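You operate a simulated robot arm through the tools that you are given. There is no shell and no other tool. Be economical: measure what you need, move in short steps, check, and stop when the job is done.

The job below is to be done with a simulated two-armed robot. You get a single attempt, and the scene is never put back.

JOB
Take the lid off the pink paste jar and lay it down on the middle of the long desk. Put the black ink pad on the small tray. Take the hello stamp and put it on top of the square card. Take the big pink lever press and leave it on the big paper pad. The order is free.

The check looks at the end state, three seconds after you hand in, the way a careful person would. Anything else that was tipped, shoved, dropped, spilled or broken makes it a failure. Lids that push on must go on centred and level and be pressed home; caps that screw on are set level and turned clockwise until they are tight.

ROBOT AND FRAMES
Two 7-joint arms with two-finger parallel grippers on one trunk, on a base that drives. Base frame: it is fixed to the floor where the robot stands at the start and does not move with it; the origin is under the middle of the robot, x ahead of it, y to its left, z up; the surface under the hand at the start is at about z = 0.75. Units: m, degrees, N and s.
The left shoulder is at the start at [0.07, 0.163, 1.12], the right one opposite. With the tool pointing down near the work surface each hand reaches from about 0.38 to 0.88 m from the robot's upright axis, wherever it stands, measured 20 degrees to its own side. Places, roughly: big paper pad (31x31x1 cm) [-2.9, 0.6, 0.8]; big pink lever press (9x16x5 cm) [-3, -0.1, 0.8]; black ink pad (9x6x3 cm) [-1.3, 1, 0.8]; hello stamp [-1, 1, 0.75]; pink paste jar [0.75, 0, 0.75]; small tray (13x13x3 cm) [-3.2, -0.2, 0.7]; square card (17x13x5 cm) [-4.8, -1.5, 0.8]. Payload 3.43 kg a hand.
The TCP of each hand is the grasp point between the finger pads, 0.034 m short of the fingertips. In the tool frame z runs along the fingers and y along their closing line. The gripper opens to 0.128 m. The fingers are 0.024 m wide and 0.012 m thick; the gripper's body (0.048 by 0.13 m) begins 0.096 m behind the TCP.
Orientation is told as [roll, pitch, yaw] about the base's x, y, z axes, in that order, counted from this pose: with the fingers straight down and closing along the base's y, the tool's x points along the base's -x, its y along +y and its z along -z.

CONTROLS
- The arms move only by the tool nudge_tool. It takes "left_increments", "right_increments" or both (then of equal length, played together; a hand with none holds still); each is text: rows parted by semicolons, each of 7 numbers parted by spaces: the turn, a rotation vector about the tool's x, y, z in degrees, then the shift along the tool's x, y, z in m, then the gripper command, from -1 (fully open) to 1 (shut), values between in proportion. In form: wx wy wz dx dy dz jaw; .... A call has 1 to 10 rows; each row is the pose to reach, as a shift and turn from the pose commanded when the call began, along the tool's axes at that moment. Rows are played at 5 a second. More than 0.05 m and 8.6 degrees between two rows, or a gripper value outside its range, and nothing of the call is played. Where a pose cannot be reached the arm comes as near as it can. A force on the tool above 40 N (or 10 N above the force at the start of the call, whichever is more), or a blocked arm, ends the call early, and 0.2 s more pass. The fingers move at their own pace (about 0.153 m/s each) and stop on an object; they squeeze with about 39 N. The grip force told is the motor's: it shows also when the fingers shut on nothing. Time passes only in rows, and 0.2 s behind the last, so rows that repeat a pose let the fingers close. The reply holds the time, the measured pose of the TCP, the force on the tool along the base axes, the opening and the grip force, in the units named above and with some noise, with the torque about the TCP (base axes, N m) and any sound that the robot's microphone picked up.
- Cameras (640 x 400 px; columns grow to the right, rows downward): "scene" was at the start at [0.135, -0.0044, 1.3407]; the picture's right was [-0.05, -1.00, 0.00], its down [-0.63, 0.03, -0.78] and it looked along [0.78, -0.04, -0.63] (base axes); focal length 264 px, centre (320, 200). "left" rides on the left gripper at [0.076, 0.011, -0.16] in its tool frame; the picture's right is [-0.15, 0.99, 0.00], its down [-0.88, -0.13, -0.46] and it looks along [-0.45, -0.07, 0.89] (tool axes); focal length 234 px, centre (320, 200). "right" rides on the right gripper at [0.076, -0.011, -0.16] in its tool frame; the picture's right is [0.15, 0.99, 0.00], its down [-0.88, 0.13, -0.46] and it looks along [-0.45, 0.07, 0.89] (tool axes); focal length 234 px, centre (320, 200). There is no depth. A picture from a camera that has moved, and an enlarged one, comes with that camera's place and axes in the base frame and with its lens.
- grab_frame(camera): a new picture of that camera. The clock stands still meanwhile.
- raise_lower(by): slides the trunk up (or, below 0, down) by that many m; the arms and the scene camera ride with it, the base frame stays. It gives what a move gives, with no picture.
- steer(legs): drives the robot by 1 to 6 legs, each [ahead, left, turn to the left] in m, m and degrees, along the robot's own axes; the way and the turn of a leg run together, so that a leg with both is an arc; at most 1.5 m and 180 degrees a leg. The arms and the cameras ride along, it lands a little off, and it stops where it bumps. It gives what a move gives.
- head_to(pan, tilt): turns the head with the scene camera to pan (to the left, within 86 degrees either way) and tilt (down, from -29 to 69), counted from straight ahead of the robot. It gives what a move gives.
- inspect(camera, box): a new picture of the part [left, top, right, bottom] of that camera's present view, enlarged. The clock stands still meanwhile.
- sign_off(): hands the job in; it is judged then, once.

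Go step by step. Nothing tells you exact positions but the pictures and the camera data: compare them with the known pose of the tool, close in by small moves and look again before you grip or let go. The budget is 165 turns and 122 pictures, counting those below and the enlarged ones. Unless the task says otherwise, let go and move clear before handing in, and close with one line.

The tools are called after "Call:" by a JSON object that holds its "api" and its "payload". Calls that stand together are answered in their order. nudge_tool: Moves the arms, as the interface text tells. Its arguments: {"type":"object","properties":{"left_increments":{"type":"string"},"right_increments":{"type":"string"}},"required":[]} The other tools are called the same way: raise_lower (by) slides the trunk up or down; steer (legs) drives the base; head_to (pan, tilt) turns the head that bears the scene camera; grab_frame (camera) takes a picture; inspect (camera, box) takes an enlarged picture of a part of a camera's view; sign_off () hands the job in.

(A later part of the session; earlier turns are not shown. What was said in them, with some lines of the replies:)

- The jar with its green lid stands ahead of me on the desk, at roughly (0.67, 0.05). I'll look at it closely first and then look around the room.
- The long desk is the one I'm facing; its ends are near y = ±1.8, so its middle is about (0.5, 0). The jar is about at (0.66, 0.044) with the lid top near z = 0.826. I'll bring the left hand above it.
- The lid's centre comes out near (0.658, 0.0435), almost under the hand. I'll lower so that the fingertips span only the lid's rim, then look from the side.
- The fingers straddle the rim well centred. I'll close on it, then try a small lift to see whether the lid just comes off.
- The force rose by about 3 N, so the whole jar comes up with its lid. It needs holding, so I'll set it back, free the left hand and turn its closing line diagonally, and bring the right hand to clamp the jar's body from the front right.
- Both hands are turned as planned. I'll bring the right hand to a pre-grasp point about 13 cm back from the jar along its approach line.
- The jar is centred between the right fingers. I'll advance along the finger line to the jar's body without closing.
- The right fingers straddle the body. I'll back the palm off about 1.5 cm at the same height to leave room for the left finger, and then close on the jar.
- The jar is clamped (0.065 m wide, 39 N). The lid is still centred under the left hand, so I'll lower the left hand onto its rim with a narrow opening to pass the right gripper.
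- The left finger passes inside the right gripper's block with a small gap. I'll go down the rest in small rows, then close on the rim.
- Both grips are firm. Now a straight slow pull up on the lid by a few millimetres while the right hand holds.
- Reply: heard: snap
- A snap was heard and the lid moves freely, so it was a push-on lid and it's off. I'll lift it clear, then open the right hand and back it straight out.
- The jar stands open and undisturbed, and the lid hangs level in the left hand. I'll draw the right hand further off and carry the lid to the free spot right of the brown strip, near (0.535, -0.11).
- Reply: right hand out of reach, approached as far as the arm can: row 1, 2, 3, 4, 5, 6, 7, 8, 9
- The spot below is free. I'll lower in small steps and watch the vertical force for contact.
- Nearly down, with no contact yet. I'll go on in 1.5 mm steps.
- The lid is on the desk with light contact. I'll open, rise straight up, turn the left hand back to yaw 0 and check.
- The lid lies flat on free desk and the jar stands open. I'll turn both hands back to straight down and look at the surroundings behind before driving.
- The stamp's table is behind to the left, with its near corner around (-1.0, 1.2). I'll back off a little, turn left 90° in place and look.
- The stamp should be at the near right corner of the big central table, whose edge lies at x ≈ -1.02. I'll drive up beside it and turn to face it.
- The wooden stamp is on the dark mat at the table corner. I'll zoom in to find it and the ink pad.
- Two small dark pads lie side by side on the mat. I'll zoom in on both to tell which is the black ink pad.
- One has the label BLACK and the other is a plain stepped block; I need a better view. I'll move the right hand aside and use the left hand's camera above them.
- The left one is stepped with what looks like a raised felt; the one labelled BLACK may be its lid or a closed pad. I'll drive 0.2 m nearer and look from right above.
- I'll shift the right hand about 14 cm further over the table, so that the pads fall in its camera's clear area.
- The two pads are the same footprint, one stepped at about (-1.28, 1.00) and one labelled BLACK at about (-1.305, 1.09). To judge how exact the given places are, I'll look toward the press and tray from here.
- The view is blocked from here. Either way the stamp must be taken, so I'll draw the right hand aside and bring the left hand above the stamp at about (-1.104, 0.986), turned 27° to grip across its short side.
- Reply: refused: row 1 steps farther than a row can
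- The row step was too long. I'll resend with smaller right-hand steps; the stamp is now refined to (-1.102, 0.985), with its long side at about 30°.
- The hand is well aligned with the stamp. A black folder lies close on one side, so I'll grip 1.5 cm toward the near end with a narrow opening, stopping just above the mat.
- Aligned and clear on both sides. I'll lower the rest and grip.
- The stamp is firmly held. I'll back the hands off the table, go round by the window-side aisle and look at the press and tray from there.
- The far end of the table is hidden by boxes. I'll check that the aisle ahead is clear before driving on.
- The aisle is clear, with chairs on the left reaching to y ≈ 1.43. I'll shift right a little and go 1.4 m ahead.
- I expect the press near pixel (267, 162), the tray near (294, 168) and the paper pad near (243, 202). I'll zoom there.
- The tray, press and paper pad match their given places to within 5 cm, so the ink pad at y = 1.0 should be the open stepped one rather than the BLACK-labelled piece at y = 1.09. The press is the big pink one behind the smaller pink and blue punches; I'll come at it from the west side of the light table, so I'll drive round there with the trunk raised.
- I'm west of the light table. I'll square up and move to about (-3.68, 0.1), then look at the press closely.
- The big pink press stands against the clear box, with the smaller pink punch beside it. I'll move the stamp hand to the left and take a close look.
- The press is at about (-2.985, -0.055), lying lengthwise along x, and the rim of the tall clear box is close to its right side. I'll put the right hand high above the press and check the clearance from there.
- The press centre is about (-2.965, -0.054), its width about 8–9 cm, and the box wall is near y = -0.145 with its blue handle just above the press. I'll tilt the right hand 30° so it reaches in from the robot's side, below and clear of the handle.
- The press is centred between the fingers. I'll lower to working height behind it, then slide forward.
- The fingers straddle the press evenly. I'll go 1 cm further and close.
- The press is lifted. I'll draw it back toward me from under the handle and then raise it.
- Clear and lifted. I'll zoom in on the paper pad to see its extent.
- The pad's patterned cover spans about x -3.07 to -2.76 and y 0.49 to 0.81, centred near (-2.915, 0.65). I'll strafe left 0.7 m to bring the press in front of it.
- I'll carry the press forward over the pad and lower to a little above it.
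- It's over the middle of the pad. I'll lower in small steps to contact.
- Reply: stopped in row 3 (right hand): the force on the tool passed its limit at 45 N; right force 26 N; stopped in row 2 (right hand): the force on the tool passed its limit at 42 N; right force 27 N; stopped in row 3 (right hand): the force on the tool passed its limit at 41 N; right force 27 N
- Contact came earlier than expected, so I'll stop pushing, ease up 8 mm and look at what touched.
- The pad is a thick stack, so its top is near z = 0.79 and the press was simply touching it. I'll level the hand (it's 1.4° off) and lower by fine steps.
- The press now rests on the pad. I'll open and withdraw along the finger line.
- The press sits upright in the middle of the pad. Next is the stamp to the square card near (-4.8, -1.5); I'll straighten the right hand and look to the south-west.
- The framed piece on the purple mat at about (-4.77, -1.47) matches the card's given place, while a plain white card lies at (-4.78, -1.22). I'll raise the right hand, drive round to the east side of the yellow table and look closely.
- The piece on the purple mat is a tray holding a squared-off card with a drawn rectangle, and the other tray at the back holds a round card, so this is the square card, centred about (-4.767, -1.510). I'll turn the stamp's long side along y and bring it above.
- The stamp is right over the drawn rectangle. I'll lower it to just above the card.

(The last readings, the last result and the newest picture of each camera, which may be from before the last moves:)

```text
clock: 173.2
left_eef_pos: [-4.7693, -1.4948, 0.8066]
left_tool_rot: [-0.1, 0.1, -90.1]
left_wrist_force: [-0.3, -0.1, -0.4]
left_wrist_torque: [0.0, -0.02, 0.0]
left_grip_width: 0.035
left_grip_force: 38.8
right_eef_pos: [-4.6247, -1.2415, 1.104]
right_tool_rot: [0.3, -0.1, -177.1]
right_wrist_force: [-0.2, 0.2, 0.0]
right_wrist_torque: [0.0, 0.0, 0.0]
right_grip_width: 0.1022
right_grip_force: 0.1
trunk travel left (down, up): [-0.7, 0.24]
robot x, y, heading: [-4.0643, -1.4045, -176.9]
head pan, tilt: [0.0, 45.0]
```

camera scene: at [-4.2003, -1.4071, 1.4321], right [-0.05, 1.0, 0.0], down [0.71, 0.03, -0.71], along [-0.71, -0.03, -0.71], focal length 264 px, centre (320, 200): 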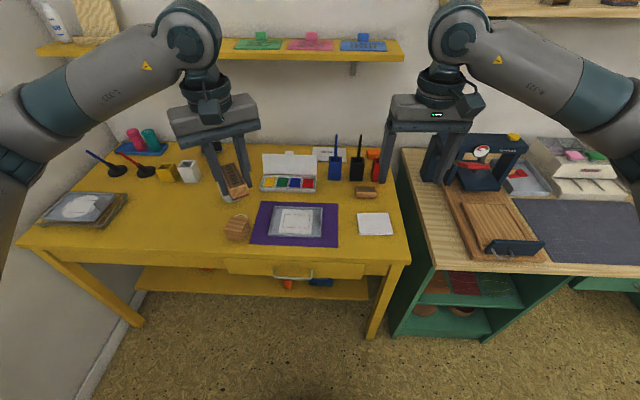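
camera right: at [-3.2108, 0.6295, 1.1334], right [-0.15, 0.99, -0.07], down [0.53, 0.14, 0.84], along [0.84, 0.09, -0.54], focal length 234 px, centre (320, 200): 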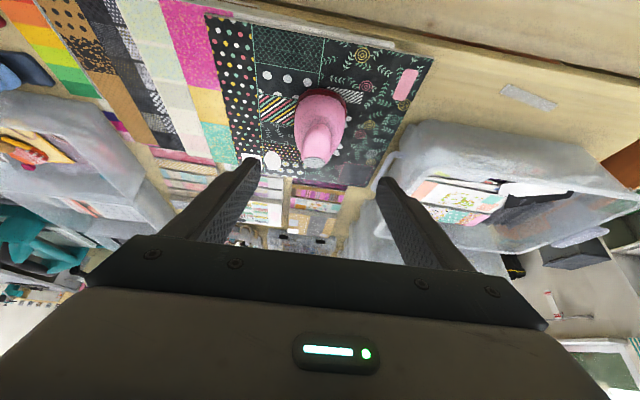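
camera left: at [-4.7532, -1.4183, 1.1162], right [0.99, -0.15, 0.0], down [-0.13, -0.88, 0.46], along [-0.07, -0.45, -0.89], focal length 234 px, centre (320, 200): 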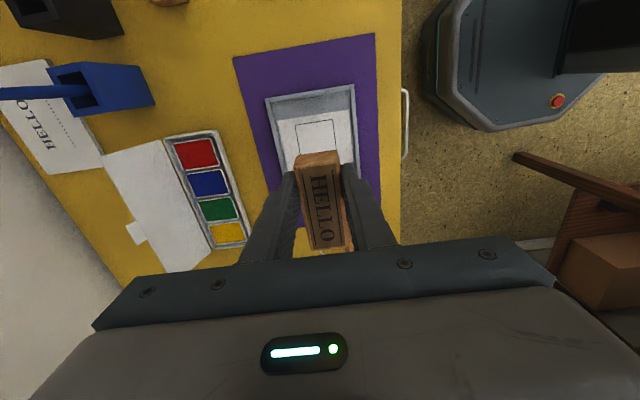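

Call:
{"api": "nudge_tool", "payload": {"left_increments": "0 0 0 0 0 0.002 1; 0 0 0 0 0 0.004 1; 0 0 0 0 0 0.004 1"}}

Call:
{"api": "inspect", "payload": {"camera": "scene", "box": [236, 162, 364, 242]}}

```text
clock: 174.0
left_eef_pos: [-4.7698, -1.494, 0.8011]
left_tool_rot: [0.0, 0.0, -90.1]
left_wrist_force: [-0.3, -0.4, -1.0]
left_wrist_torque: [-0.01, 0.01, 0.01]
left_grip_width: 0.035
left_grip_force: 39.0
right_eef_pos: [-4.625, -1.2431, 1.1034]
right_tool_rot: [0.2, -0.1, -177.1]
right_wrist_force: [0.5, -0.3, -0.5]
right_wrist_torque: [-0.01, 0.03, 0.02]
right_grip_width: 0.1025
right_grip_force: 0.0
trunk travel left (down, up): [-0.7, 0.24]
robot x, y, heading: [-4.0666, -1.4017, -177.2]
head pan, tilt: [0.0, 45.0]
```

```text
5.00 times, centred on (300, 202) of scene
camera zoom: at [-4.2004, -1.4073, 1.4321], right [-0.05, 1.0, 0.0], down [0.71, 0.03, -0.71], along [-0.71, -0.03, -0.71], focal length 1321 px, centre (420, 190)
```

zoom: 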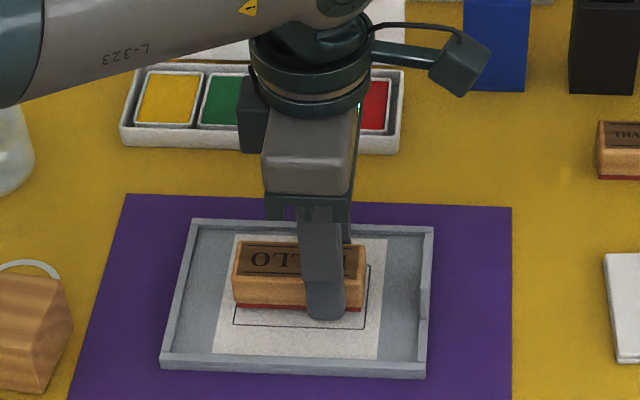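

Call:
{"api": "nudge_tool", "payload": {"left_increments": "0 0 0 0 0.003 0 1; 0 0 0 0 0.004 0.0015 1; 0 0 0 0 0.004 0.003 1; 0 0 0 0 0.004 0.003 1"}}

```text
clock: 175.0
left_eef_pos: [-4.7665, -1.4946, 0.7988]
left_tool_rot: [0.0, 0.1, -90.1]
left_wrist_force: [0.3, -0.1, -0.8]
left_wrist_torque: [-0.02, -0.03, 0.0]
left_grip_width: 0.0351
left_grip_force: 39.1
right_eef_pos: [-4.6254, -1.2428, 1.1034]
right_tool_rot: [0.3, 0.0, -177.1]
right_wrist_force: [0.3, -0.1, 0.3]
right_wrist_torque: [-0.03, -0.01, 0.0]
right_grip_width: 0.1024
right_grip_force: 0.1
trunk travel left (down, up): [-0.7, 0.24]
robot x, y, heading: [-4.0717, -1.3993, -177.4]
head pan, tilt: [0.0, 45.0]
```

Call:
{"api": "nudge_tool", "payload": {"left_increments": "0 0 0 0 0 0.0015 1; 0 0 0 0 0 0.0025 1; 0 0 0 0 0 0.0025 1"}}

Call:
{"api": "inspect", "payload": {"camera": "scene", "box": [252, 182, 348, 242]}}

```text
clock: 175.8
left_eef_pos: [-4.7657, -1.4948, 0.7974]
left_tool_rot: [0.0, 0.1, -90.1]
left_wrist_force: [0.5, -0.6, 5.4]
left_wrist_torque: [-0.37, -0.05, -0.02]
left_grip_width: 0.0351
left_grip_force: 39.0
right_eef_pos: [-4.623, -1.242, 1.104]
right_tool_rot: [0.3, -0.1, -177.1]
right_wrist_force: [0.0, 0.5, -0.8]
right_wrist_torque: [0.02, -0.03, -0.02]
right_grip_width: 0.1023
right_grip_force: 0.1
trunk travel left (down, up): [-0.7, 0.24]
robot x, y, heading: [-4.0671, -1.4015, -177.0]
head pan, tilt: [0.0, 45.0]
```

```text
6.67 times, centred on (300, 212) of scene
camera zoom: at [-4.1995, -1.4072, 1.4322], right [-0.05, 1.0, 0.0], down [0.71, 0.03, -0.71], along [-0.71, -0.03, -0.71], focal length 1761 px, centre (453, 120)
```

zoom: 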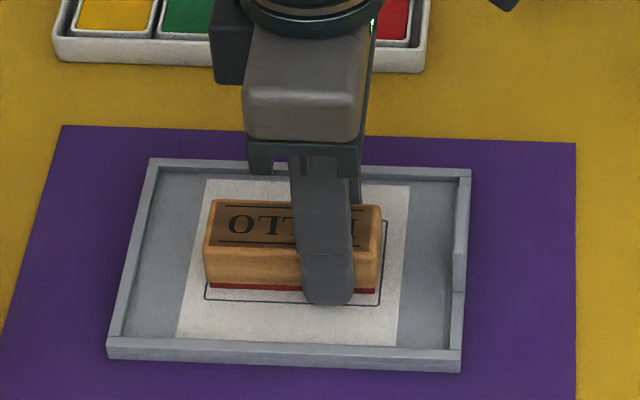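

The stamp is on the card within the outline. I'll open gently and rise straight up.

Call:
{"api": "nudge_tool", "payload": {"left_increments": "0 0 0 0 0 -0.0005 0.4; 0 0 0 0 0 -0.0005 0.2; 0 0 0 0 0 -0.0005 0.2; 0 0 0 0 0 -0.03 0.2; 0 0 0 0 0 -0.07 0.2; 0 0 0 0 0 -0.11 0.2; 0 0 0 0 0 -0.16 0.2; 0 0 0 0 0 -0.21 0.2; 0 0 0 0 0 -0.26 0.2; 0 0 0 0 0 -0.3 0.2"}}

Call:
{"api": "inspect", "payload": {"camera": "scene", "box": [236, 162, 364, 242]}}

```text
clock: 178.0
left_eef_pos: [-4.7649, -1.4965, 1.0987]
left_tool_rot: [-0.1, -0.1, -90.1]
left_wrist_force: [0.8, 0.1, 0.1]
left_wrist_torque: [-0.01, 0.02, 0.0]
left_grip_width: 0.0514
left_grip_force: 0.0
right_eef_pos: [-4.6243, -1.2432, 1.1039]
right_tool_rot: [0.3, 0.0, -177.2]
right_wrist_force: [0.1, -0.2, -1.0]
right_wrist_torque: [-0.02, -0.01, 0.02]
right_grip_width: 0.1024
right_grip_force: 0.0
trunk travel left (down, up): [-0.7, 0.24]
robot x, y, heading: [-4.0668, -1.4024, -177.4]
head pan, tilt: [0.0, 45.0]
```

```text
5.00 times, centred on (300, 202) of scene
camera zoom: at [-4.1994, -1.4068, 1.4321], right [-0.05, 1.0, 0.0], down [0.71, 0.03, -0.71], along [-0.71, -0.04, -0.71], focal length 1321 px, centre (420, 190)
```

zoom: 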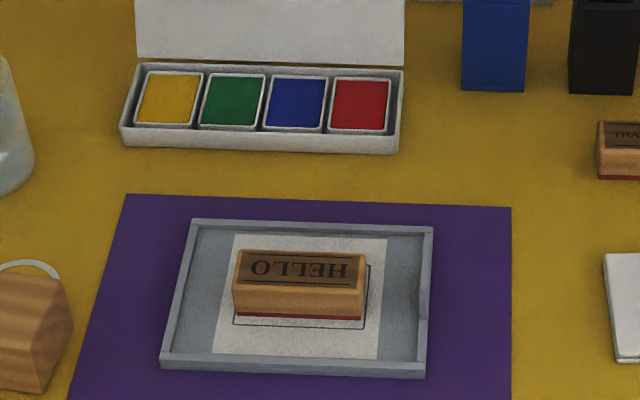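

The stamp sits squarely on the card. Next is the ink pad at the east end of the big table; I'll turn round to the right and check whether the south aisle is clear.

Call:
{"api": "steer", "payload": {"legs": [[0, 0, -180]]}}

Call:
{"api": "head_to", "payload": {"pan": 0, "tilt": 25}}

Call:
{"api": "grab_frame", "payload": {"camera": "scene"}}

```text
clock: 185.8
left_eef_pos: [-3.3691, -1.3231, 1.097]
left_tool_rot: [0.1, 0.1, 88.4]
left_wrist_force: [-0.2, 0.0, 0.5]
left_wrist_torque: [0.02, -0.01, 0.0]
left_grip_width: 0.0513
left_grip_force: 0.1
right_eef_pos: [-3.5151, -1.5738, 1.1034]
right_tool_rot: [0.3, -0.1, 1.4]
right_wrist_force: [0.7, -0.1, -0.4]
right_wrist_torque: [-0.04, -0.01, -0.02]
right_grip_width: 0.1024
right_grip_force: 0.0
trunk travel left (down, up): [-0.7, 0.24]
robot x, y, heading: [-4.0678, -1.4013, 1.4]
head pan, tilt: [0.0, 45.0]
```

```text
clock: 186.6
left_eef_pos: [-3.3666, -1.324, 1.0973]
left_tool_rot: [0.0, 0.0, 88.4]
left_wrist_force: [0.3, -0.1, -0.4]
left_wrist_torque: [-0.01, 0.01, 0.01]
left_grip_width: 0.0512
left_grip_force: 0.0
right_eef_pos: [-3.5157, -1.5729, 1.1041]
right_tool_rot: [0.2, -0.1, 1.3]
right_wrist_force: [0.7, -0.3, -0.4]
right_wrist_torque: [-0.02, 0.01, -0.01]
right_grip_width: 0.1024
right_grip_force: 0.0
trunk travel left (down, up): [-0.7, 0.24]
robot x, y, heading: [-4.0658, -1.401, 1.4]
head pan, tilt: [0.0, 25.0]
```

```text
34 pictures are left
camera scene: at [-3.9262, -1.3977, 1.4626], right [0.02, -1.0, 0.0], down [-0.42, -0.01, -0.91], along [0.91, 0.02, -0.42], focal length 264 px, centre (320, 200)
```

scene: 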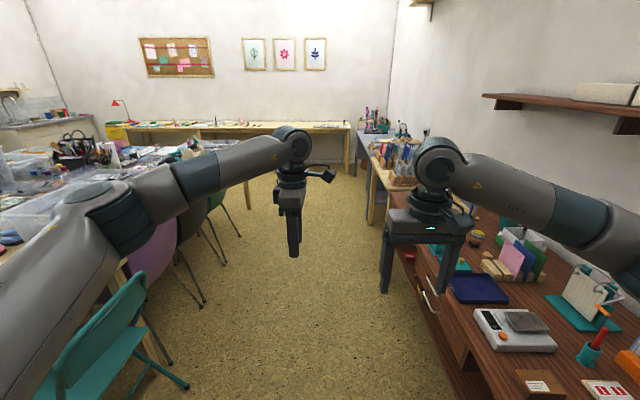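

The south aisle is clear between about y = -0.7 and -1.9. I'll drive along it, turn to face the table again and strafe up to the ink pads.

Call:
{"api": "steer", "payload": {"legs": [[1.4, 0, 0], [1.4, 0, 0], [0.75, 0, 0], [0, 0, 178.6], [0, -1.2, 0], [0, -1.08, 0]]}}

Call:
{"api": "nudge_tool", "payload": {"left_increments": "0 0 8.5 0 0 0 0.2; 0 0 17 0 0 0 0.2; 0 0 25.5 0 0 0 0.2; 0 0 34 0 0 0 0.2; 0 0 42.5 0 0 0 0.2; 0 0 51 0 0 0 0.2; 0 0 59.5 0 0 0 0.2; 0 0 68 0 0 0 0.2; 0 0 76.5 0 0 0 0.2; 0 0 85 0 0 0 0.2", "right_increments": "0 0 0 0 0 0 -0.6; 0 0 0 0 0 0 -0.6; 0 0 0 0 0 0 -0.6; 0 0 0 0 0 0 -0.6; 0 0 0 0 0 0 -0.6; 0 0 0 0 0 0 -0.6; 0 0 0 0 0 0 -0.6; 0 0 0 0 0 0 -0.6; 0 0 0 0 0 0 -0.6; 0 0 0 0 0 0 -0.6"}}

Call:
{"api": "head_to", "payload": {"pan": 0, "tilt": 45}}

Call:
{"api": "grab_frame", "payload": {"camera": "scene"}}

```text
clock: 222.1
left_eef_pos: [-1.2181, 0.9656, 1.0965]
left_tool_rot: [-0.1, 0.0, -94.0]
left_wrist_force: [-0.2, 0.0, 0.3]
left_wrist_torque: [-0.01, -0.01, 0.01]
left_grip_width: 0.0511
left_grip_force: 0.1
right_eef_pos: [-1.06, 1.2098, 1.1038]
right_tool_rot: [0.3, -0.1, 179.1]
right_wrist_force: [-0.5, 0.2, 0.1]
right_wrist_torque: [0.0, 0.02, -0.03]
right_grip_width: 0.1026
right_grip_force: 0.2
trunk travel left (down, up): [-0.7, 0.24]
robot x, y, heading: [-0.5151, 1.0144, 179.0]
head pan, tilt: [0.0, 25.0]
```

```text
clock: 224.3
left_eef_pos: [-1.2189, 0.9655, 1.098]
left_tool_rot: [0.0, 0.0, -179.2]
left_wrist_force: [-0.3, -0.2, 0.3]
left_wrist_torque: [-0.03, 0.0, 0.0]
left_grip_width: 0.0511
left_grip_force: 0.0
right_eef_pos: [-1.0608, 1.2103, 1.1025]
right_tool_rot: [0.3, -0.1, 178.9]
right_wrist_force: [0.0, 0.6, 0.0]
right_wrist_torque: [0.02, 0.02, -0.03]
right_grip_width: 0.1024
right_grip_force: 0.0
trunk travel left (down, up): [-0.7, 0.24]
robot x, y, heading: [-0.5182, 1.0138, 179.0]
head pan, tilt: [0.0, 25.0]
```

```text
clock: 225.2
left_eef_pos: [-1.2179, 0.9671, 1.0973]
left_tool_rot: [0.1, 0.0, -178.9]
left_wrist_force: [-0.6, -0.6, -0.4]
left_wrist_torque: [0.05, 0.01, 0.0]
left_grip_width: 0.051
left_grip_force: 0.0
right_eef_pos: [-1.0616, 1.2097, 1.1041]
right_tool_rot: [0.3, -0.1, 179.0]
right_wrist_force: [0.3, 0.0, 0.4]
right_wrist_torque: [-0.02, 0.03, -0.01]
right_grip_width: 0.1025
right_grip_force: 0.1
trunk travel left (down, up): [-0.7, 0.24]
robot x, y, heading: [-0.5131, 1.0182, 178.7]
head pan, tilt: [0.0, 45.0]
```

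```text
33 pictures are left
camera scene: at [-0.649, 1.0167, 1.4321], right [0.02, 1.0, 0.0], down [0.71, -0.01, -0.71], along [-0.71, 0.01, -0.71], focal length 264 px, centre (320, 200)
```

scene: 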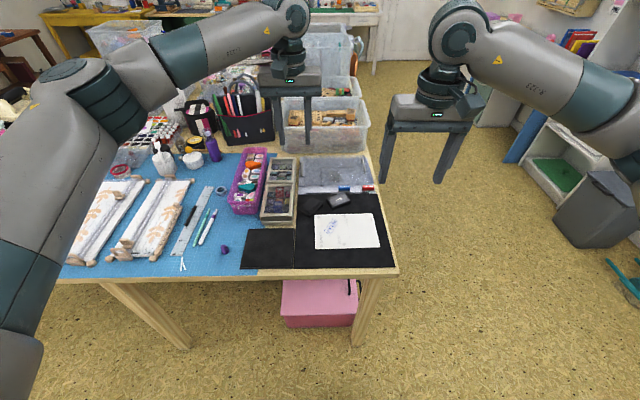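

I'm back at the table corner. I'll take a close look at the two pads before choosing.

Call:
{"api": "inspect", "payload": {"camera": "scene", "box": [292, 182, 364, 227]}}

```text
8.89 times, centred on (328, 204) of scene
camera zoom: at [-0.649, 1.0167, 1.4321], right [0.02, 1.0, 0.0], down [0.71, -0.01, -0.71], along [-0.71, 0.01, -0.71], focal length 2348 px, centre (249, 160)
```

zoom: 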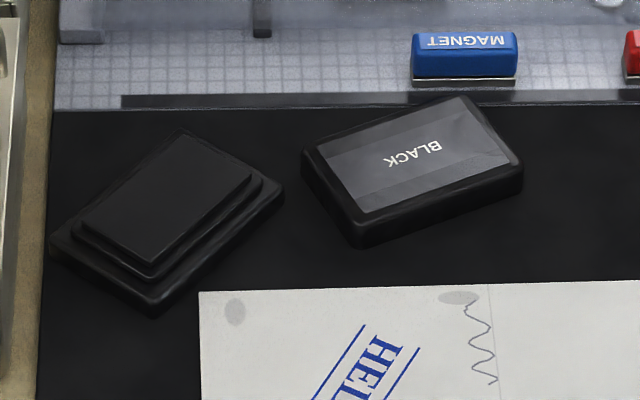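

The left piece is the open pad itself: base with a lip and a raised black felt, of the same footprint as the BLACK piece, which is its lid. I'll take the pad with the left hand, turned to close across its short side.

Call:
{"api": "nudge_tool", "payload": {"left_increments": "0 0 8.2 -0.0133 -0.006 0.02 -0.125; 0 0 16.4 -0.0266 -0.012 0.05 -0.125; 0 0 24.6 -0.04 -0.018 0.08 -0.125; 0 0 32.8 -0.0532 -0.024 0.11 -0.125; 0 0 41.1 -0.0665 -0.03 0.14 -0.125; 0 0 41.1 -0.0665 -0.03 0.18 -0.125; 0 0 41.1 -0.0665 -0.03 0.197 -0.125; 0 0 41.1 -0.0665 -0.03 0.197 -0.125"}}

Call:
{"api": "inspect", "payload": {"camera": "left", "box": [200, 60, 440, 210]}}

```text
clock: 227.0
left_eef_pos: [-1.2838, 0.9425, 0.9191]
left_tool_rot: [1.0, -0.3, 143.5]
left_wrist_force: [-0.4, -0.2, -0.1]
left_wrist_torque: [-0.01, 0.0, 0.02]
left_grip_width: 0.0721
left_grip_force: 0.1
left hand out of reach, approached as far as the arm can: row 5, 6, 7, 8
right_eef_pos: [-1.0615, 1.2086, 1.1037]
right_tool_rot: [0.3, -0.1, 179.2]
right_wrist_force: [0.2, -0.5, 0.0]
right_wrist_torque: [0.01, -0.01, 0.02]
right_grip_width: 0.1025
right_grip_force: 0.1
trunk travel left (down, up): [-0.7, 0.24]
robot x, y, heading: [-0.5117, 1.0185, 178.7]
head pan, tilt: [0.0, 45.0]
```

```text
2.67 times, centred on (320, 135) of left
camera zoom: at [-1.228, 0.8886, 1.0778], right [-0.71, -0.71, 0.02], down [-0.62, 0.63, 0.46], along [-0.34, 0.31, -0.89], focal length 624 px, centre (320, 373)
```

zoom: 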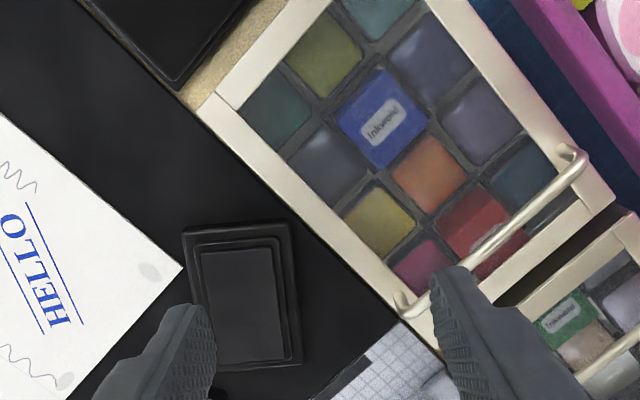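

The arm ran out of reach at this angle. I'll drive 0.1 m closer and bring the hand back over the pad.

Call:
{"api": "steer", "payload": {"legs": [[0.1, 0, 0]]}}

Call:
{"api": "nudge_tool", "payload": {"left_increments": "0 0 0 0.019 -0.016 -0.02 -0.125; 0 0 0 0.038 -0.032 -0.03 -0.125; 0 0 0 0.057 -0.048 -0.03 -0.125; 0 0 0 0.0765 -0.0644 -0.03 -0.125; 0 0 0 0.0765 -0.0644 -0.03 -0.125"}}

Call:
{"api": "inspect", "payload": {"camera": "left", "box": [200, 60, 440, 210]}}

```text
clock: 228.1
left_eef_pos: [-1.3848, 0.9464, 0.9183]
left_tool_rot: [1.0, -0.4, 143.3]
left_wrist_force: [-0.6, 1.2, -0.7]
left_wrist_torque: [-0.02, 0.0, -0.02]
left_grip_width: 0.0718
left_grip_force: 0.1
right_eef_pos: [-1.1609, 1.2132, 1.1052]
right_tool_rot: [0.3, -0.1, 179.0]
right_wrist_force: [0.1, -0.3, -0.6]
right_wrist_torque: [0.01, 0.02, 0.01]
right_grip_width: 0.1025
right_grip_force: 0.0
trunk travel left (down, up): [-0.7, 0.24]
robot x, y, heading: [-0.6193, 1.0163, 178.7]
head pan, tilt: [0.0, 45.0]
```

```text
clock: 229.3
left_eef_pos: [-1.2841, 0.9543, 0.9492]
left_tool_rot: [0.9, -0.3, 143.3]
left_wrist_force: [0.4, 0.6, -0.6]
left_wrist_torque: [-0.01, -0.02, -0.01]
left_grip_width: 0.0722
left_grip_force: 0.0
right_eef_pos: [-1.161, 1.2124, 1.1053]
right_tool_rot: [0.3, 0.0, 178.9]
right_wrist_force: [0.0, 0.3, 0.1]
right_wrist_torque: [0.0, -0.02, 0.0]
right_grip_width: 0.1023
right_grip_force: 0.1
trunk travel left (down, up): [-0.7, 0.24]
robot x, y, heading: [-0.6183, 1.0154, 178.8]
head pan, tilt: [0.0, 45.0]
```

```text
2.67 times, centred on (320, 135) of left
camera zoom: at [-1.2282, 0.9003, 1.1068], right [-0.71, -0.71, 0.02], down [-0.62, 0.64, 0.46], along [-0.33, 0.31, -0.89], focal length 624 px, centre (320, 373)
```

zoom: 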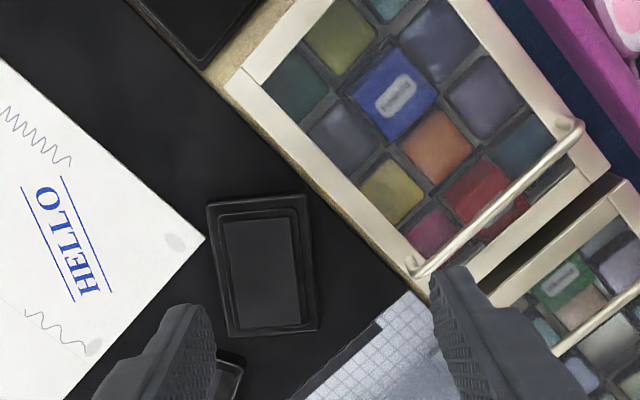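

The pad is aligned with the hand; its centre is (-1.284, 0.993), about 4 cm to the side. I'll shift over it and lower partway.

Call:
{"api": "nudge_tool", "payload": {"left_increments": "0 0 0 -0.0115 -0.0155 0 -0.125; 0 0 0 -0.0231 -0.031 0.01 -0.125; 0 0 0 -0.0231 -0.031 0.05 -0.125; 0 0 0 -0.0231 -0.031 0.09 -0.125; 0 0 0 -0.0231 -0.031 0.09 -0.125"}}

Call:
{"api": "grab_frame", "payload": {"camera": "left"}}

```text
clock: 230.5
left_eef_pos: [-1.2862, 0.9908, 0.8577]
left_tool_rot: [0.9, -0.4, 143.2]
left_wrist_force: [-0.8, -0.2, -0.5]
left_wrist_torque: [-0.04, 0.01, 0.03]
left_grip_width: 0.0718
left_grip_force: 0.0
right_eef_pos: [-1.1602, 1.2134, 1.1047]
right_tool_rot: [0.3, -0.1, 179.0]
right_wrist_force: [0.0, -0.1, -1.0]
right_wrist_torque: [0.01, -0.01, -0.02]
right_grip_width: 0.1024
right_grip_force: 0.0
trunk travel left (down, up): [-0.7, 0.24]
robot x, y, heading: [-0.6135, 1.0135, 178.7]
head pan, tilt: [0.0, 45.0]
```

```text
29 pictures are left
camera left: at [-1.2293, 0.9364, 1.0174], right [-0.71, -0.71, 0.02], down [-0.62, 0.64, 0.46], along [-0.34, 0.31, -0.89], focal length 234 px, centre (320, 200)
```

left: 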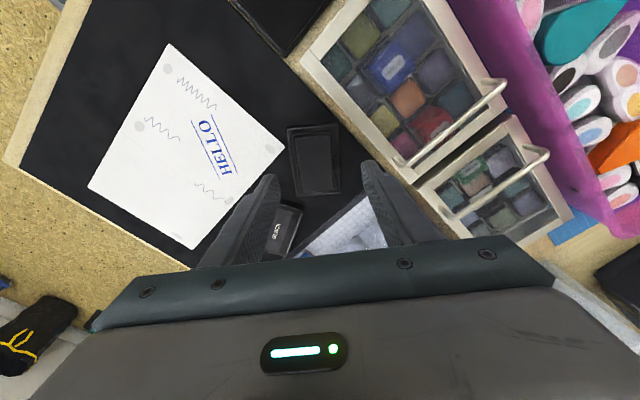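

Centred over the pad with room for both fingers. I'll level the hand, lower to the mat and grip.

Call:
{"api": "nudge_tool", "payload": {"left_increments": "-0.96 0.22 0 0 -0.0015 0.03 -0.125; -0.96 0.22 0 0 -0.0015 0.055 -0.125; -0.96 0.22 0 0 -0.0015 0.065 -0.125; -0.96 0.22 0 0 -0.0015 0.068 -0.125; -0.96 0.22 0 0 -0.0015 0.068 -0.125"}}

Call:
{"api": "inspect", "payload": {"camera": "left", "box": [220, 100, 428, 230]}}

```text
clock: 231.7
left_eef_pos: [-1.2875, 0.9916, 0.7906]
left_tool_rot: [1.9, -0.3, 143.3]
left_wrist_force: [-1.4, -1.0, 8.9]
left_wrist_torque: [0.27, -0.3, 0.01]
left_grip_width: 0.0713
left_grip_force: 0.1
right_eef_pos: [-1.1601, 1.2128, 1.1044]
right_tool_rot: [0.3, -0.2, 178.9]
right_wrist_force: [0.0, -0.6, -0.3]
right_wrist_torque: [0.01, 0.02, -0.01]
right_grip_width: 0.1023
right_grip_force: 0.1
trunk travel left (down, up): [-0.7, 0.24]
robot x, y, heading: [-0.619, 1.0171, 178.8]
head pan, tilt: [0.0, 45.0]
```

```text
3.08 times, centred on (324, 165) of left
camera zoom: at [-1.2293, 0.9402, 0.9506], right [-0.71, -0.71, 0.03], down [-0.62, 0.64, 0.45], along [-0.34, 0.3, -0.89], focal length 720 px, centre (308, 308)
```

zoom: 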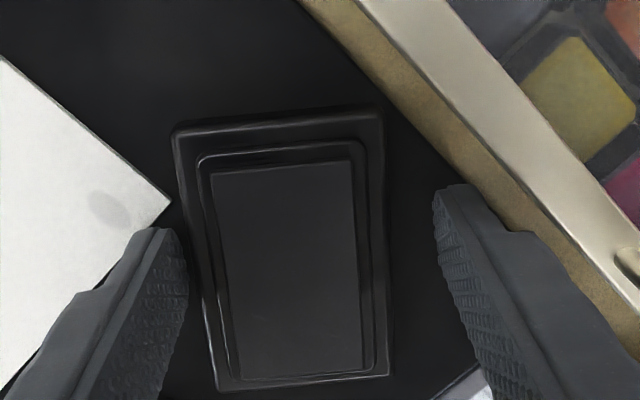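

One fingertip touched the mat because my levelling went the wrong way. I'll lift slightly, level the hand properly and recentre by 4 mm.

Call:
{"api": "nudge_tool", "payload": {"left_increments": "0 0 0 0 0 -0.006 -0.125; 1.9 0.3 0 0 -0.004 -0.006 -0.125; 1.9 0.3 0 0 -0.004 -0.002 -0.125; 1.9 0.3 0 0 -0.004 -0.002 -0.125"}}

Call:
{"api": "inspect", "payload": {"camera": "left", "box": [220, 100, 428, 230]}}

```text
clock: 232.7
left_eef_pos: [-1.2829, 0.9952, 0.7917]
left_tool_rot: [0.0, 0.1, 143.3]
left_wrist_force: [-0.5, 0.7, 1.2]
left_wrist_torque: [0.01, -0.05, -0.01]
left_grip_width: 0.0721
left_grip_force: 0.0
right_eef_pos: [-1.1608, 1.2128, 1.104]
right_tool_rot: [0.3, 0.0, 178.8]
right_wrist_force: [-0.1, -0.3, 0.2]
right_wrist_torque: [-0.01, -0.03, -0.01]
right_grip_width: 0.1023
right_grip_force: 0.1
trunk travel left (down, up): [-0.7, 0.24]
robot x, y, heading: [-0.6158, 1.0155, 178.5]
head pan, tilt: [0.0, 45.0]
```

```text
3.08 times, centred on (324, 165) of left
camera zoom: at [-1.2305, 0.9398, 0.9515], right [-0.71, -0.71, 0.0], down [-0.63, 0.63, 0.45], along [-0.32, 0.32, -0.89], focal length 720 px, centre (308, 308)
```

zoom: 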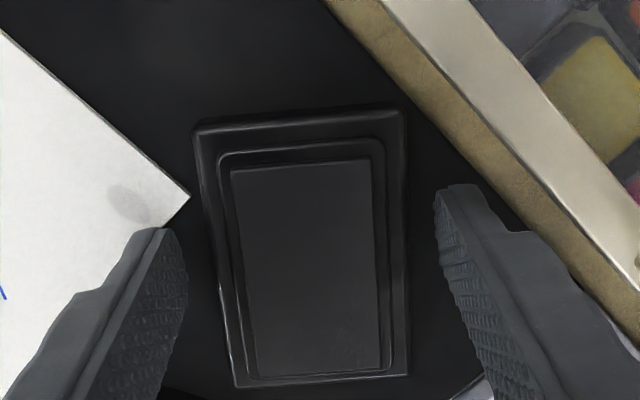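

Level and centred. I'll lower 2.5 mm more and close.

Call:
{"api": "nudge_tool", "payload": {"left_increments": "0 0 0 0 0 0.0025 -0.125; 0 0 0 0 0 0.0025 0.1; 0 0 0 0 0 0.0025 1; 0 0 0 0 0 0.0025 1; 0 0 0 0 0 0.0025 1"}}

Call:
{"api": "nudge_tool", "payload": {"left_increments": "0 0 0 0 0 -0.01 1; 0 0 0 0 0 -0.03 1; 0 0 0 0 0 -0.03 1"}}

Call:
{"api": "inspect", "payload": {"camera": "left", "box": [220, 100, 428, 230]}}

```text
clock: 233.9
left_eef_pos: [-1.2835, 0.994, 0.7903]
left_tool_rot: [0.1, 0.0, 143.3]
left_wrist_force: [-3.6, 0.2, 18.0]
left_wrist_torque: [0.08, 0.06, -0.16]
left_grip_width: 0.0556
left_grip_force: 38.8
right_eef_pos: [-1.16, 1.2135, 1.1044]
right_tool_rot: [0.3, -0.2, 178.9]
right_wrist_force: [0.8, -0.1, -0.3]
right_wrist_torque: [0.02, -0.01, 0.01]
right_grip_width: 0.1026
right_grip_force: 0.1
trunk travel left (down, up): [-0.7, 0.24]
robot x, y, heading: [-0.6152, 1.0139, 178.7]
head pan, tilt: [0.0, 45.0]
```

```text
clock: 234.7
left_eef_pos: [-1.2841, 0.9945, 0.8182]
left_tool_rot: [0.1, 0.3, 143.3]
left_wrist_force: [0.1, -0.3, -1.3]
left_wrist_torque: [0.03, -0.01, -0.01]
left_grip_width: 0.0556
left_grip_force: 38.8
right_eef_pos: [-1.1602, 1.2132, 1.1029]
right_tool_rot: [0.3, -0.1, 179.0]
right_wrist_force: [0.1, 0.8, 0.0]
right_wrist_torque: [-0.01, 0.0, -0.02]
right_grip_width: 0.1022
right_grip_force: 0.1
trunk travel left (down, up): [-0.7, 0.24]
robot x, y, heading: [-0.6171, 1.0172, 178.9]
head pan, tilt: [0.0, 45.0]
```

```text
3.08 times, centred on (324, 165) of left
camera zoom: at [-1.2312, 0.9402, 0.9778], right [-0.71, -0.71, 0.0], down [-0.63, 0.63, 0.45], along [-0.32, 0.32, -0.89], focal length 720 px, centre (308, 308)
```

zoom: 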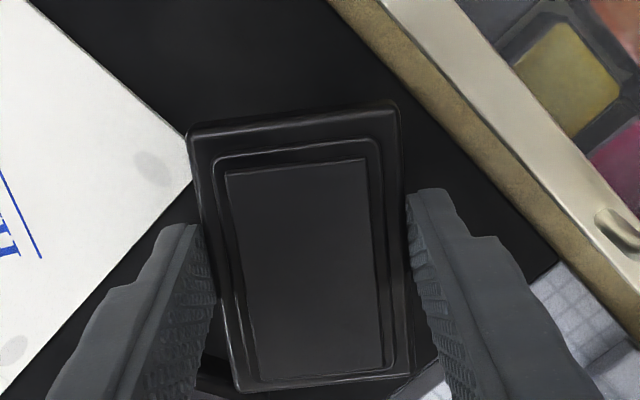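

The pad is held and free of the mat. I'll raise it, then drive back along the south aisle to the west side for the tray.

Call:
{"api": "nudge_tool", "payload": {"left_increments": "0 0 0 0 0 -0.04 1; 0 0 0 0.01 0 -0.08 1; 0 0 0 0.02 0 -0.12 1; 0 0 0 0.03 0 -0.16 1; 0 0 0 0.04 0 -0.2 1; 0 0 0 0.05 0 -0.24 1; 0 0 0 0.05 0 -0.27 1"}}

Call:
{"api": "grab_frame", "payload": {"camera": "scene"}}

Call:
{"api": "steer", "payload": {"legs": [[-0.1, 0, 0], [0, 1.2, 0], [0, 1.1, 0], [1.4, 0, 0], [1.4, 0, 0], [0.68, 0, 0]]}}

```text
clock: 236.3
left_eef_pos: [-1.2431, 0.9656, 1.0886]
left_tool_rot: [-0.1, 0.2, 143.3]
left_wrist_force: [-0.5, -0.7, -1.0]
left_wrist_torque: [-0.02, -0.02, -0.01]
left_grip_width: 0.0554
left_grip_force: 39.1
right_eef_pos: [-1.1615, 1.214, 1.1053]
right_tool_rot: [0.4, -0.1, 178.9]
right_wrist_force: [0.2, 0.0, 0.4]
right_wrist_torque: [-0.02, 0.0, 0.02]
right_grip_width: 0.1024
right_grip_force: 0.0
trunk travel left (down, up): [-0.7, 0.24]
robot x, y, heading: [-0.6172, 1.0215, 178.6]
head pan, tilt: [0.0, 45.0]
```

```text
25 pictures are left
camera scene: at [-0.7492, 1.0196, 1.432], right [0.02, 1.0, 0.0], down [0.71, -0.02, -0.71], along [-0.71, 0.01, -0.71], focal length 264 px, centre (320, 200)
```

scene: 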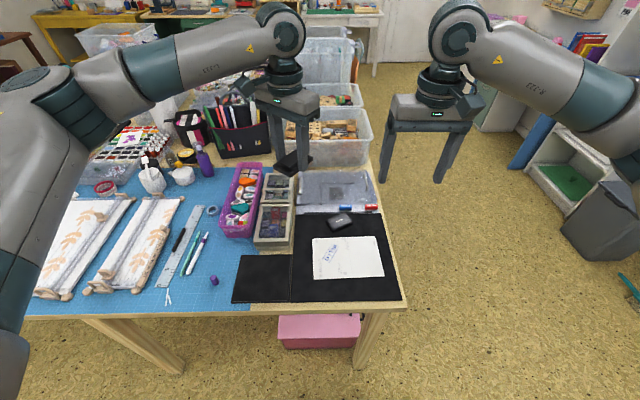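

```text
clock: 264.9
left_eef_pos: [-4.6716, -1.4318, 1.0868]
left_tool_rot: [0.0, 0.2, 146.9]
left_wrist_force: [-0.1, 0.4, -0.4]
left_wrist_torque: [0.01, -0.02, 0.01]
left_grip_width: 0.0551
left_grip_force: 38.8
right_eef_pos: [-4.6054, -1.1773, 1.1036]
right_tool_rot: [0.3, -0.1, -177.5]
right_wrist_force: [-0.4, 0.1, -0.1]
right_wrist_torque: [0.01, 0.0, 0.03]
right_grip_width: 0.1024
right_grip_force: 0.0
trunk travel left (down, up): [-0.7, 0.24]
robot x, y, heading: [-4.0501, -1.3393, -177.5]
head pan, tilt: [0.0, 45.0]
```

Now the turn to the right and approach to the tray's table.

Call:
{"api": "steer", "payload": {"legs": [[0, 0, -180], [0, 0, -2], [0, 1.1, 0], [0.22, 0, 0]]}}

Call:
{"api": "head_to", "payload": {"pan": 0, "tilt": 48}}

Call:
{"api": "grab_frame", "payload": {"camera": "scene"}}

```text
clock: 279.6
left_eef_pos: [-3.1829, -0.1914, 1.0879]
left_tool_rot: [0.0, 0.2, -36.9]
left_wrist_force: [-0.8, -0.3, -0.4]
left_wrist_torque: [-0.03, 0.01, 0.0]
left_grip_width: 0.055
left_grip_force: 38.9
right_eef_pos: [-3.2682, -0.4399, 1.1049]
right_tool_rot: [0.3, -0.1, -1.4]
right_wrist_force: [0.4, -0.2, 0.1]
right_wrist_torque: [0.01, -0.01, 0.02]
right_grip_width: 0.1025
right_grip_force: 0.0
trunk travel left (down, up): [-0.7, 0.24]
robot x, y, heading: [-3.8127, -0.2402, -1.4]
head pan, tilt: [0.0, 45.0]
```

```text
clock: 280.2
left_eef_pos: [-3.1812, -0.1903, 1.0872]
left_tool_rot: [0.0, 0.2, -36.9]
left_wrist_force: [-0.3, 0.7, -0.9]
left_wrist_torque: [-0.03, 0.05, -0.02]
left_grip_width: 0.0549
left_grip_force: 39.3
right_eef_pos: [-3.2659, -0.4387, 1.103]
right_tool_rot: [0.3, -0.1, -1.3]
right_wrist_force: [0.9, 0.5, -0.6]
right_wrist_torque: [0.02, 0.01, -0.02]
right_grip_width: 0.1027
right_grip_force: 0.0
trunk travel left (down, up): [-0.7, 0.24]
robot x, y, heading: [-3.8099, -0.2385, -1.1]
head pan, tilt: [0.0, 48.0]
```

```text
24 pictures are left
camera scene: at [-3.6808, -0.2446, 1.4278], right [-0.02, -1.0, 0.0], down [-0.74, 0.02, -0.67], along [0.67, -0.02, -0.74], focal length 264 px, centre (320, 200)
```

scene: 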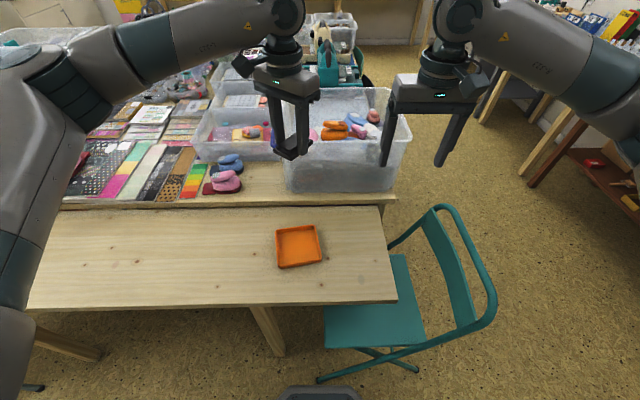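

The tray is at about (-3.245, -0.194), turned roughly 8.5°. I'll turn the pad to match and bring it above the tray.

Call:
{"api": "nudge_tool", "payload": {"left_increments": "0 0 -7.6 0.008 -0.007 0.02 1; 0 0 -15.2 0.016 -0.014 0.04 1; 0 0 -22.8 0.024 -0.021 0.06 1; 0 0 -30.4 0.032 -0.028 0.08 1; 0 0 -38 0.04 -0.035 0.1 1; 0 0 -45.4 0.0488 -0.0416 0.12 1; 0 0 -45.4 0.0488 -0.0416 0.16 1; 0 0 -45.4 0.0488 -0.0416 0.187 1; 0 0 -45.4 0.0488 -0.0416 0.187 1"}}

Call:
{"api": "grab_frame", "payload": {"camera": "left"}}

Call:
{"api": "inspect", "payload": {"camera": "scene", "box": [236, 192, 364, 272]}}

```text
clock: 282.2
left_eef_pos: [-3.249, -0.1948, 0.9007]
left_tool_rot: [0.0, 0.1, 8.6]
left_wrist_force: [-0.2, -0.7, -1.0]
left_wrist_torque: [0.01, 0.01, 0.02]
left_grip_width: 0.0547
left_grip_force: 38.9
right_eef_pos: [-3.2662, -0.4402, 1.1044]
right_tool_rot: [0.3, -0.1, -1.3]
right_wrist_force: [0.9, -0.3, -0.3]
right_wrist_torque: [0.02, 0.02, 0.02]
right_grip_width: 0.1023
right_grip_force: 0.0
trunk travel left (down, up): [-0.7, 0.24]
robot x, y, heading: [-3.8122, -0.2429, -1.4]
head pan, tilt: [0.0, 48.0]
```

```text
23 pictures are left
camera left: at [-3.3256, -0.1963, 1.0601], right [0.0, 1.0, 0.0], down [0.89, 0.0, 0.45], along [0.45, 0.0, -0.89], focal length 234 px, centre (320, 200)
```

left: 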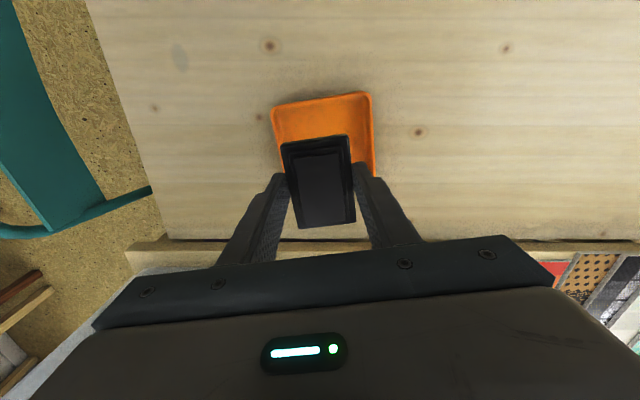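

```text
5.00 times, centred on (300, 232) of scene
camera zoom: at [-3.6818, -0.2447, 1.4279], right [-0.02, -1.0, 0.0], down [-0.74, 0.02, -0.67], along [0.67, -0.02, -0.74], focal length 1321 px, centre (420, 40)
```

zoom: 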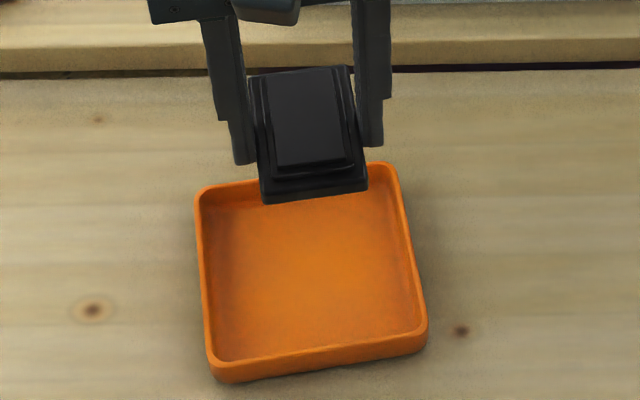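

The tray's centre refines to (-3.241, -0.188), and its table is a bit lower than the big one (about 0.705). I'll recentre by a few millimetres and lower until just inside the rim.

Call:
{"api": "nudge_tool", "payload": {"left_increments": "0 0 0 -0.009 0.006 0.03 1; 0 0 0 -0.009 0.006 0.07 1; 0 0 0 -0.009 0.006 0.105 1; 0 0 0 -0.009 0.006 0.125 1; 0 0 0 -0.009 0.006 0.125 1"}}

Call:
{"api": "inspect", "payload": {"camera": "scene", "box": [236, 192, 364, 272]}}

Call:
{"api": "grab_frame", "payload": {"camera": "left"}}

```text
clock: 283.4
left_eef_pos: [-3.2383, -0.1879, 0.7752]
left_tool_rot: [0.1, 0.1, 8.4]
left_wrist_force: [0.2, 0.5, 0.0]
left_wrist_torque: [0.01, 0.0, 0.0]
left_grip_width: 0.0552
left_grip_force: 39.2
right_eef_pos: [-3.2666, -0.4393, 1.104]
right_tool_rot: [0.4, -0.1, -1.3]
right_wrist_force: [-0.4, 0.4, 0.5]
right_wrist_torque: [0.0, 0.0, 0.0]
right_grip_width: 0.1025
right_grip_force: 0.0
trunk travel left (down, up): [-0.7, 0.24]
robot x, y, heading: [-3.8085, -0.2409, -1.4]
head pan, tilt: [0.0, 48.0]
```

```text
5.00 times, centred on (300, 232) of scene
camera zoom: at [-3.6818, -0.2448, 1.4279], right [-0.02, -1.0, 0.0], down [-0.74, 0.02, -0.67], along [0.67, -0.02, -0.74], focal length 1321 px, centre (420, 40)
```

zoom: 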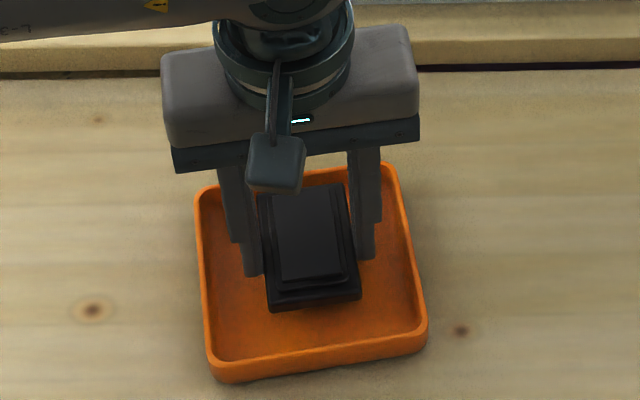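

```text
20 pictures are left
camera left: at [-3.3158, -0.1887, 0.9353], right [0.0, 1.0, 0.0], down [0.89, 0.0, 0.45], along [0.45, 0.0, -0.89], focal length 234 px, centre (320, 200)
```

left: 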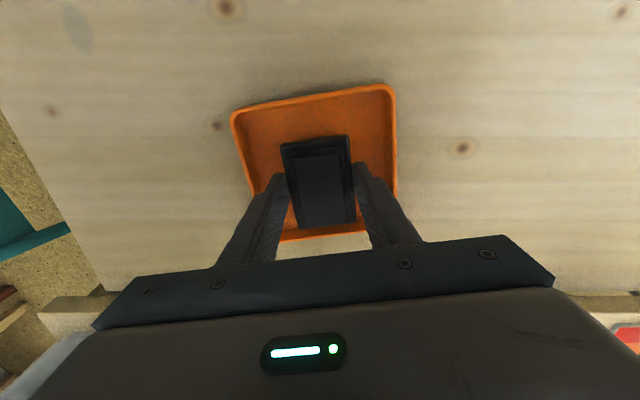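

The pad is centred and at rim level. I'll lower on in fine steps, watching for contact.

Call:
{"api": "nudge_tool", "payload": {"left_increments": "0 0 0 0 0 0.006 1; 0 0 0 0 0 0.012 1; 0 0 0 0 0 0.016 1; 0 0 0 0 0 0.016 1"}}

```text
clock: 284.4
left_eef_pos: [-3.2403, -0.1874, 0.759]
left_tool_rot: [0.1, 0.2, 8.5]
left_wrist_force: [-0.3, 0.2, 1.3]
left_wrist_torque: [-0.01, -0.08, 0.03]
left_grip_width: 0.055
left_grip_force: 39.2
right_eef_pos: [-3.2669, -0.4396, 1.1037]
right_tool_rot: [0.3, -0.1, -1.2]
right_wrist_force: [0.3, 0.4, 0.1]
right_wrist_torque: [0.04, -0.01, -0.02]
right_grip_width: 0.1024
right_grip_force: 0.0
trunk travel left (down, up): [-0.7, 0.24]
robot x, y, heading: [-3.8064, -0.2392, -1.7]
head pan, tilt: [0.0, 48.0]
```

Call:
{"api": "nudge_tool", "payload": {"left_increments": "0 0 0 0 0 0.0005 1; 0 0 0 0 0 0.001 1; 0 0 0 0 0 0.001 1"}}

Call:
{"api": "inspect", "payload": {"camera": "scene", "box": [252, 202, 348, 262]}}

```text
clock: 285.2
left_eef_pos: [-3.2386, -0.1881, 0.7588]
left_tool_rot: [0.1, 0.0, 8.6]
left_wrist_force: [1.9, 0.8, 6.8]
left_wrist_torque: [-0.05, -0.14, -0.03]
left_grip_width: 0.055
left_grip_force: 38.9
right_eef_pos: [-3.2667, -0.4395, 1.1045]
right_tool_rot: [0.3, -0.1, -1.3]
right_wrist_force: [1.0, -0.7, 0.1]
right_wrist_torque: [-0.02, 0.05, 0.01]
right_grip_width: 0.1024
right_grip_force: 0.1
trunk travel left (down, up): [-0.7, 0.24]
robot x, y, heading: [-3.8102, -0.2448, -1.4]
head pan, tilt: [0.0, 48.0]
```

```text
6.67 times, centred on (300, 232) of scene
camera zoom: at [-3.6821, -0.2445, 1.428], right [-0.02, -1.0, 0.0], down [-0.74, 0.02, -0.67], along [0.67, -0.02, -0.74], focal length 1761 px, centre (453, -13)
```

zoom: 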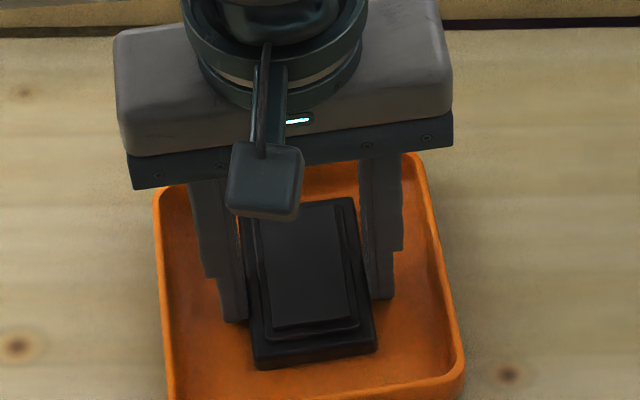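

The pad rests flat in the tray. I'll open only as far as the tray walls allow and rise straight up.

Call:
{"api": "nudge_tool", "payload": {"left_increments": "0 0 0 0 0 -0.0005 0.05; 0 0 0 0 0 -0.0005 -0.05; 0 0 0 0 0 -0.0005 -0.05; 0 0 0 0 0 -0.03 -0.05; 0 0 0 0 0 -0.07 -0.05; 0 0 0 0 0 -0.12 -0.05; 0 0 0 0 0 -0.17 -0.05; 0 0 0 0 0 -0.22 -0.05; 0 0 0 0 0 -0.27 -0.05; 0 0 0 0 0 -0.31 -0.05"}}

Call:
{"api": "inspect", "payload": {"camera": "scene", "box": [236, 192, 364, 272]}}

Call:
{"api": "grab_frame", "payload": {"camera": "scene"}}

```text
clock: 287.4
left_eef_pos: [-3.2398, -0.188, 1.0695]
left_tool_rot: [0.2, 0.1, 8.5]
left_wrist_force: [-0.9, 0.2, -0.7]
left_wrist_torque: [0.02, 0.01, -0.01]
left_grip_width: 0.0673
left_grip_force: 0.1
right_eef_pos: [-3.2671, -0.4405, 1.1041]
right_tool_rot: [0.3, -0.1, -1.3]
right_wrist_force: [-1.4, 0.3, -0.7]
right_wrist_torque: [-0.01, 0.03, 0.01]
right_grip_width: 0.1022
right_grip_force: 0.1
trunk travel left (down, up): [-0.7, 0.24]
robot x, y, heading: [-3.8099, -0.2447, -1.2]
head pan, tilt: [0.0, 48.0]
```

```text
5.00 times, centred on (300, 232) of scene
camera zoom: at [-3.6823, -0.2447, 1.4279], right [-0.02, -1.0, 0.0], down [-0.74, 0.02, -0.67], along [0.67, -0.02, -0.74], focal length 1321 px, centre (420, 40)
```

zoom: 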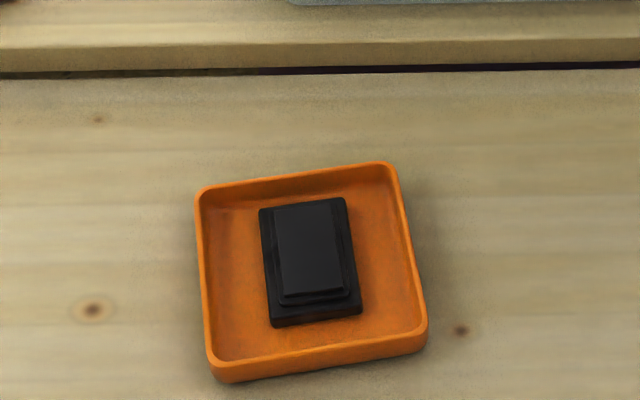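

```text
17 pictures are left
camera scene: at [-3.6823, -0.2447, 1.4279], right [-0.02, -1.0, 0.0], down [-0.74, 0.02, -0.67], along [0.67, -0.02, -0.74], focal length 264 px, centre (320, 200)
```

scene: 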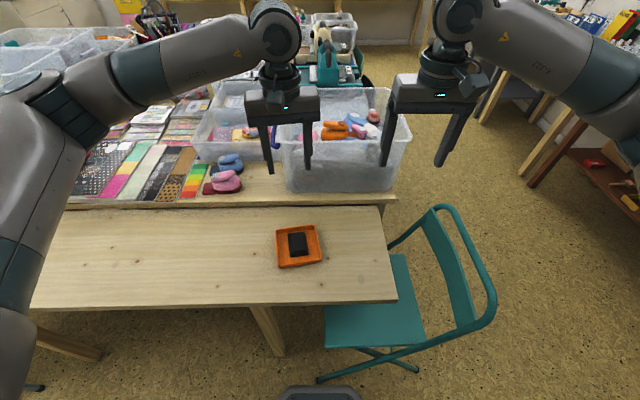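

The pad lies inside the tray. I'll take one last look at the press before handing in.

Call:
{"api": "head_to", "payload": {"pan": 50, "tilt": 35}}

Call:
{"api": "grab_frame", "payload": {"camera": "scene"}}

```text
clock: 288.6
left_eef_pos: [-3.2385, -0.1896, 1.0694]
left_tool_rot: [0.1, 0.0, 8.5]
left_wrist_force: [0.0, 0.3, 0.5]
left_wrist_torque: [-0.01, 0.03, 0.04]
left_grip_width: 0.0673
left_grip_force: 0.0
right_eef_pos: [-3.2675, -0.4401, 1.1045]
right_tool_rot: [0.3, -0.1, -1.4]
right_wrist_force: [0.1, 0.7, 0.7]
right_wrist_torque: [0.0, 0.01, 0.04]
right_grip_width: 0.1024
right_grip_force: 0.0
trunk travel left (down, up): [-0.7, 0.24]
robot x, y, heading: [-3.8118, -0.2416, -1.4]
head pan, tilt: [50.0, 35.0]
```

```text
16 pictures are left
camera scene: at [-3.7021, -0.1767, 1.4469], right [0.75, -0.66, 0.0], down [-0.38, -0.43, -0.82], along [0.54, 0.61, -0.57], focal length 264 px, centre (320, 200)
```

scene: 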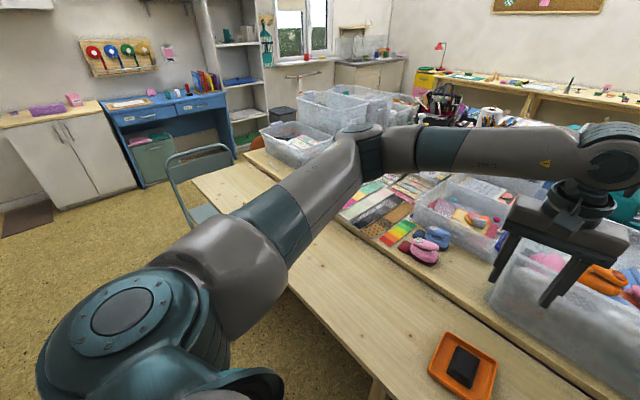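

The arm hides the press from here, but I saw it standing stable after I let go and nothing has come near it since. All four things are placed and both hands are empty and clear, so I'll hand in.

Call:
{"api": "sign_off", "payload": {}}

```text
The job is handed in.
```

I've handed the job in with all four things placed: the jar lid is on the long desk beside the middle strips, the ink pad is in the orange tray, the hello stamp is on the square card, and the pink press is on the paper pad. I took the unlabelled open pad as the ink pad and left the piece marked BLACK as its lid, and the paper pad may have shifted about 5 mm when the press touched down.
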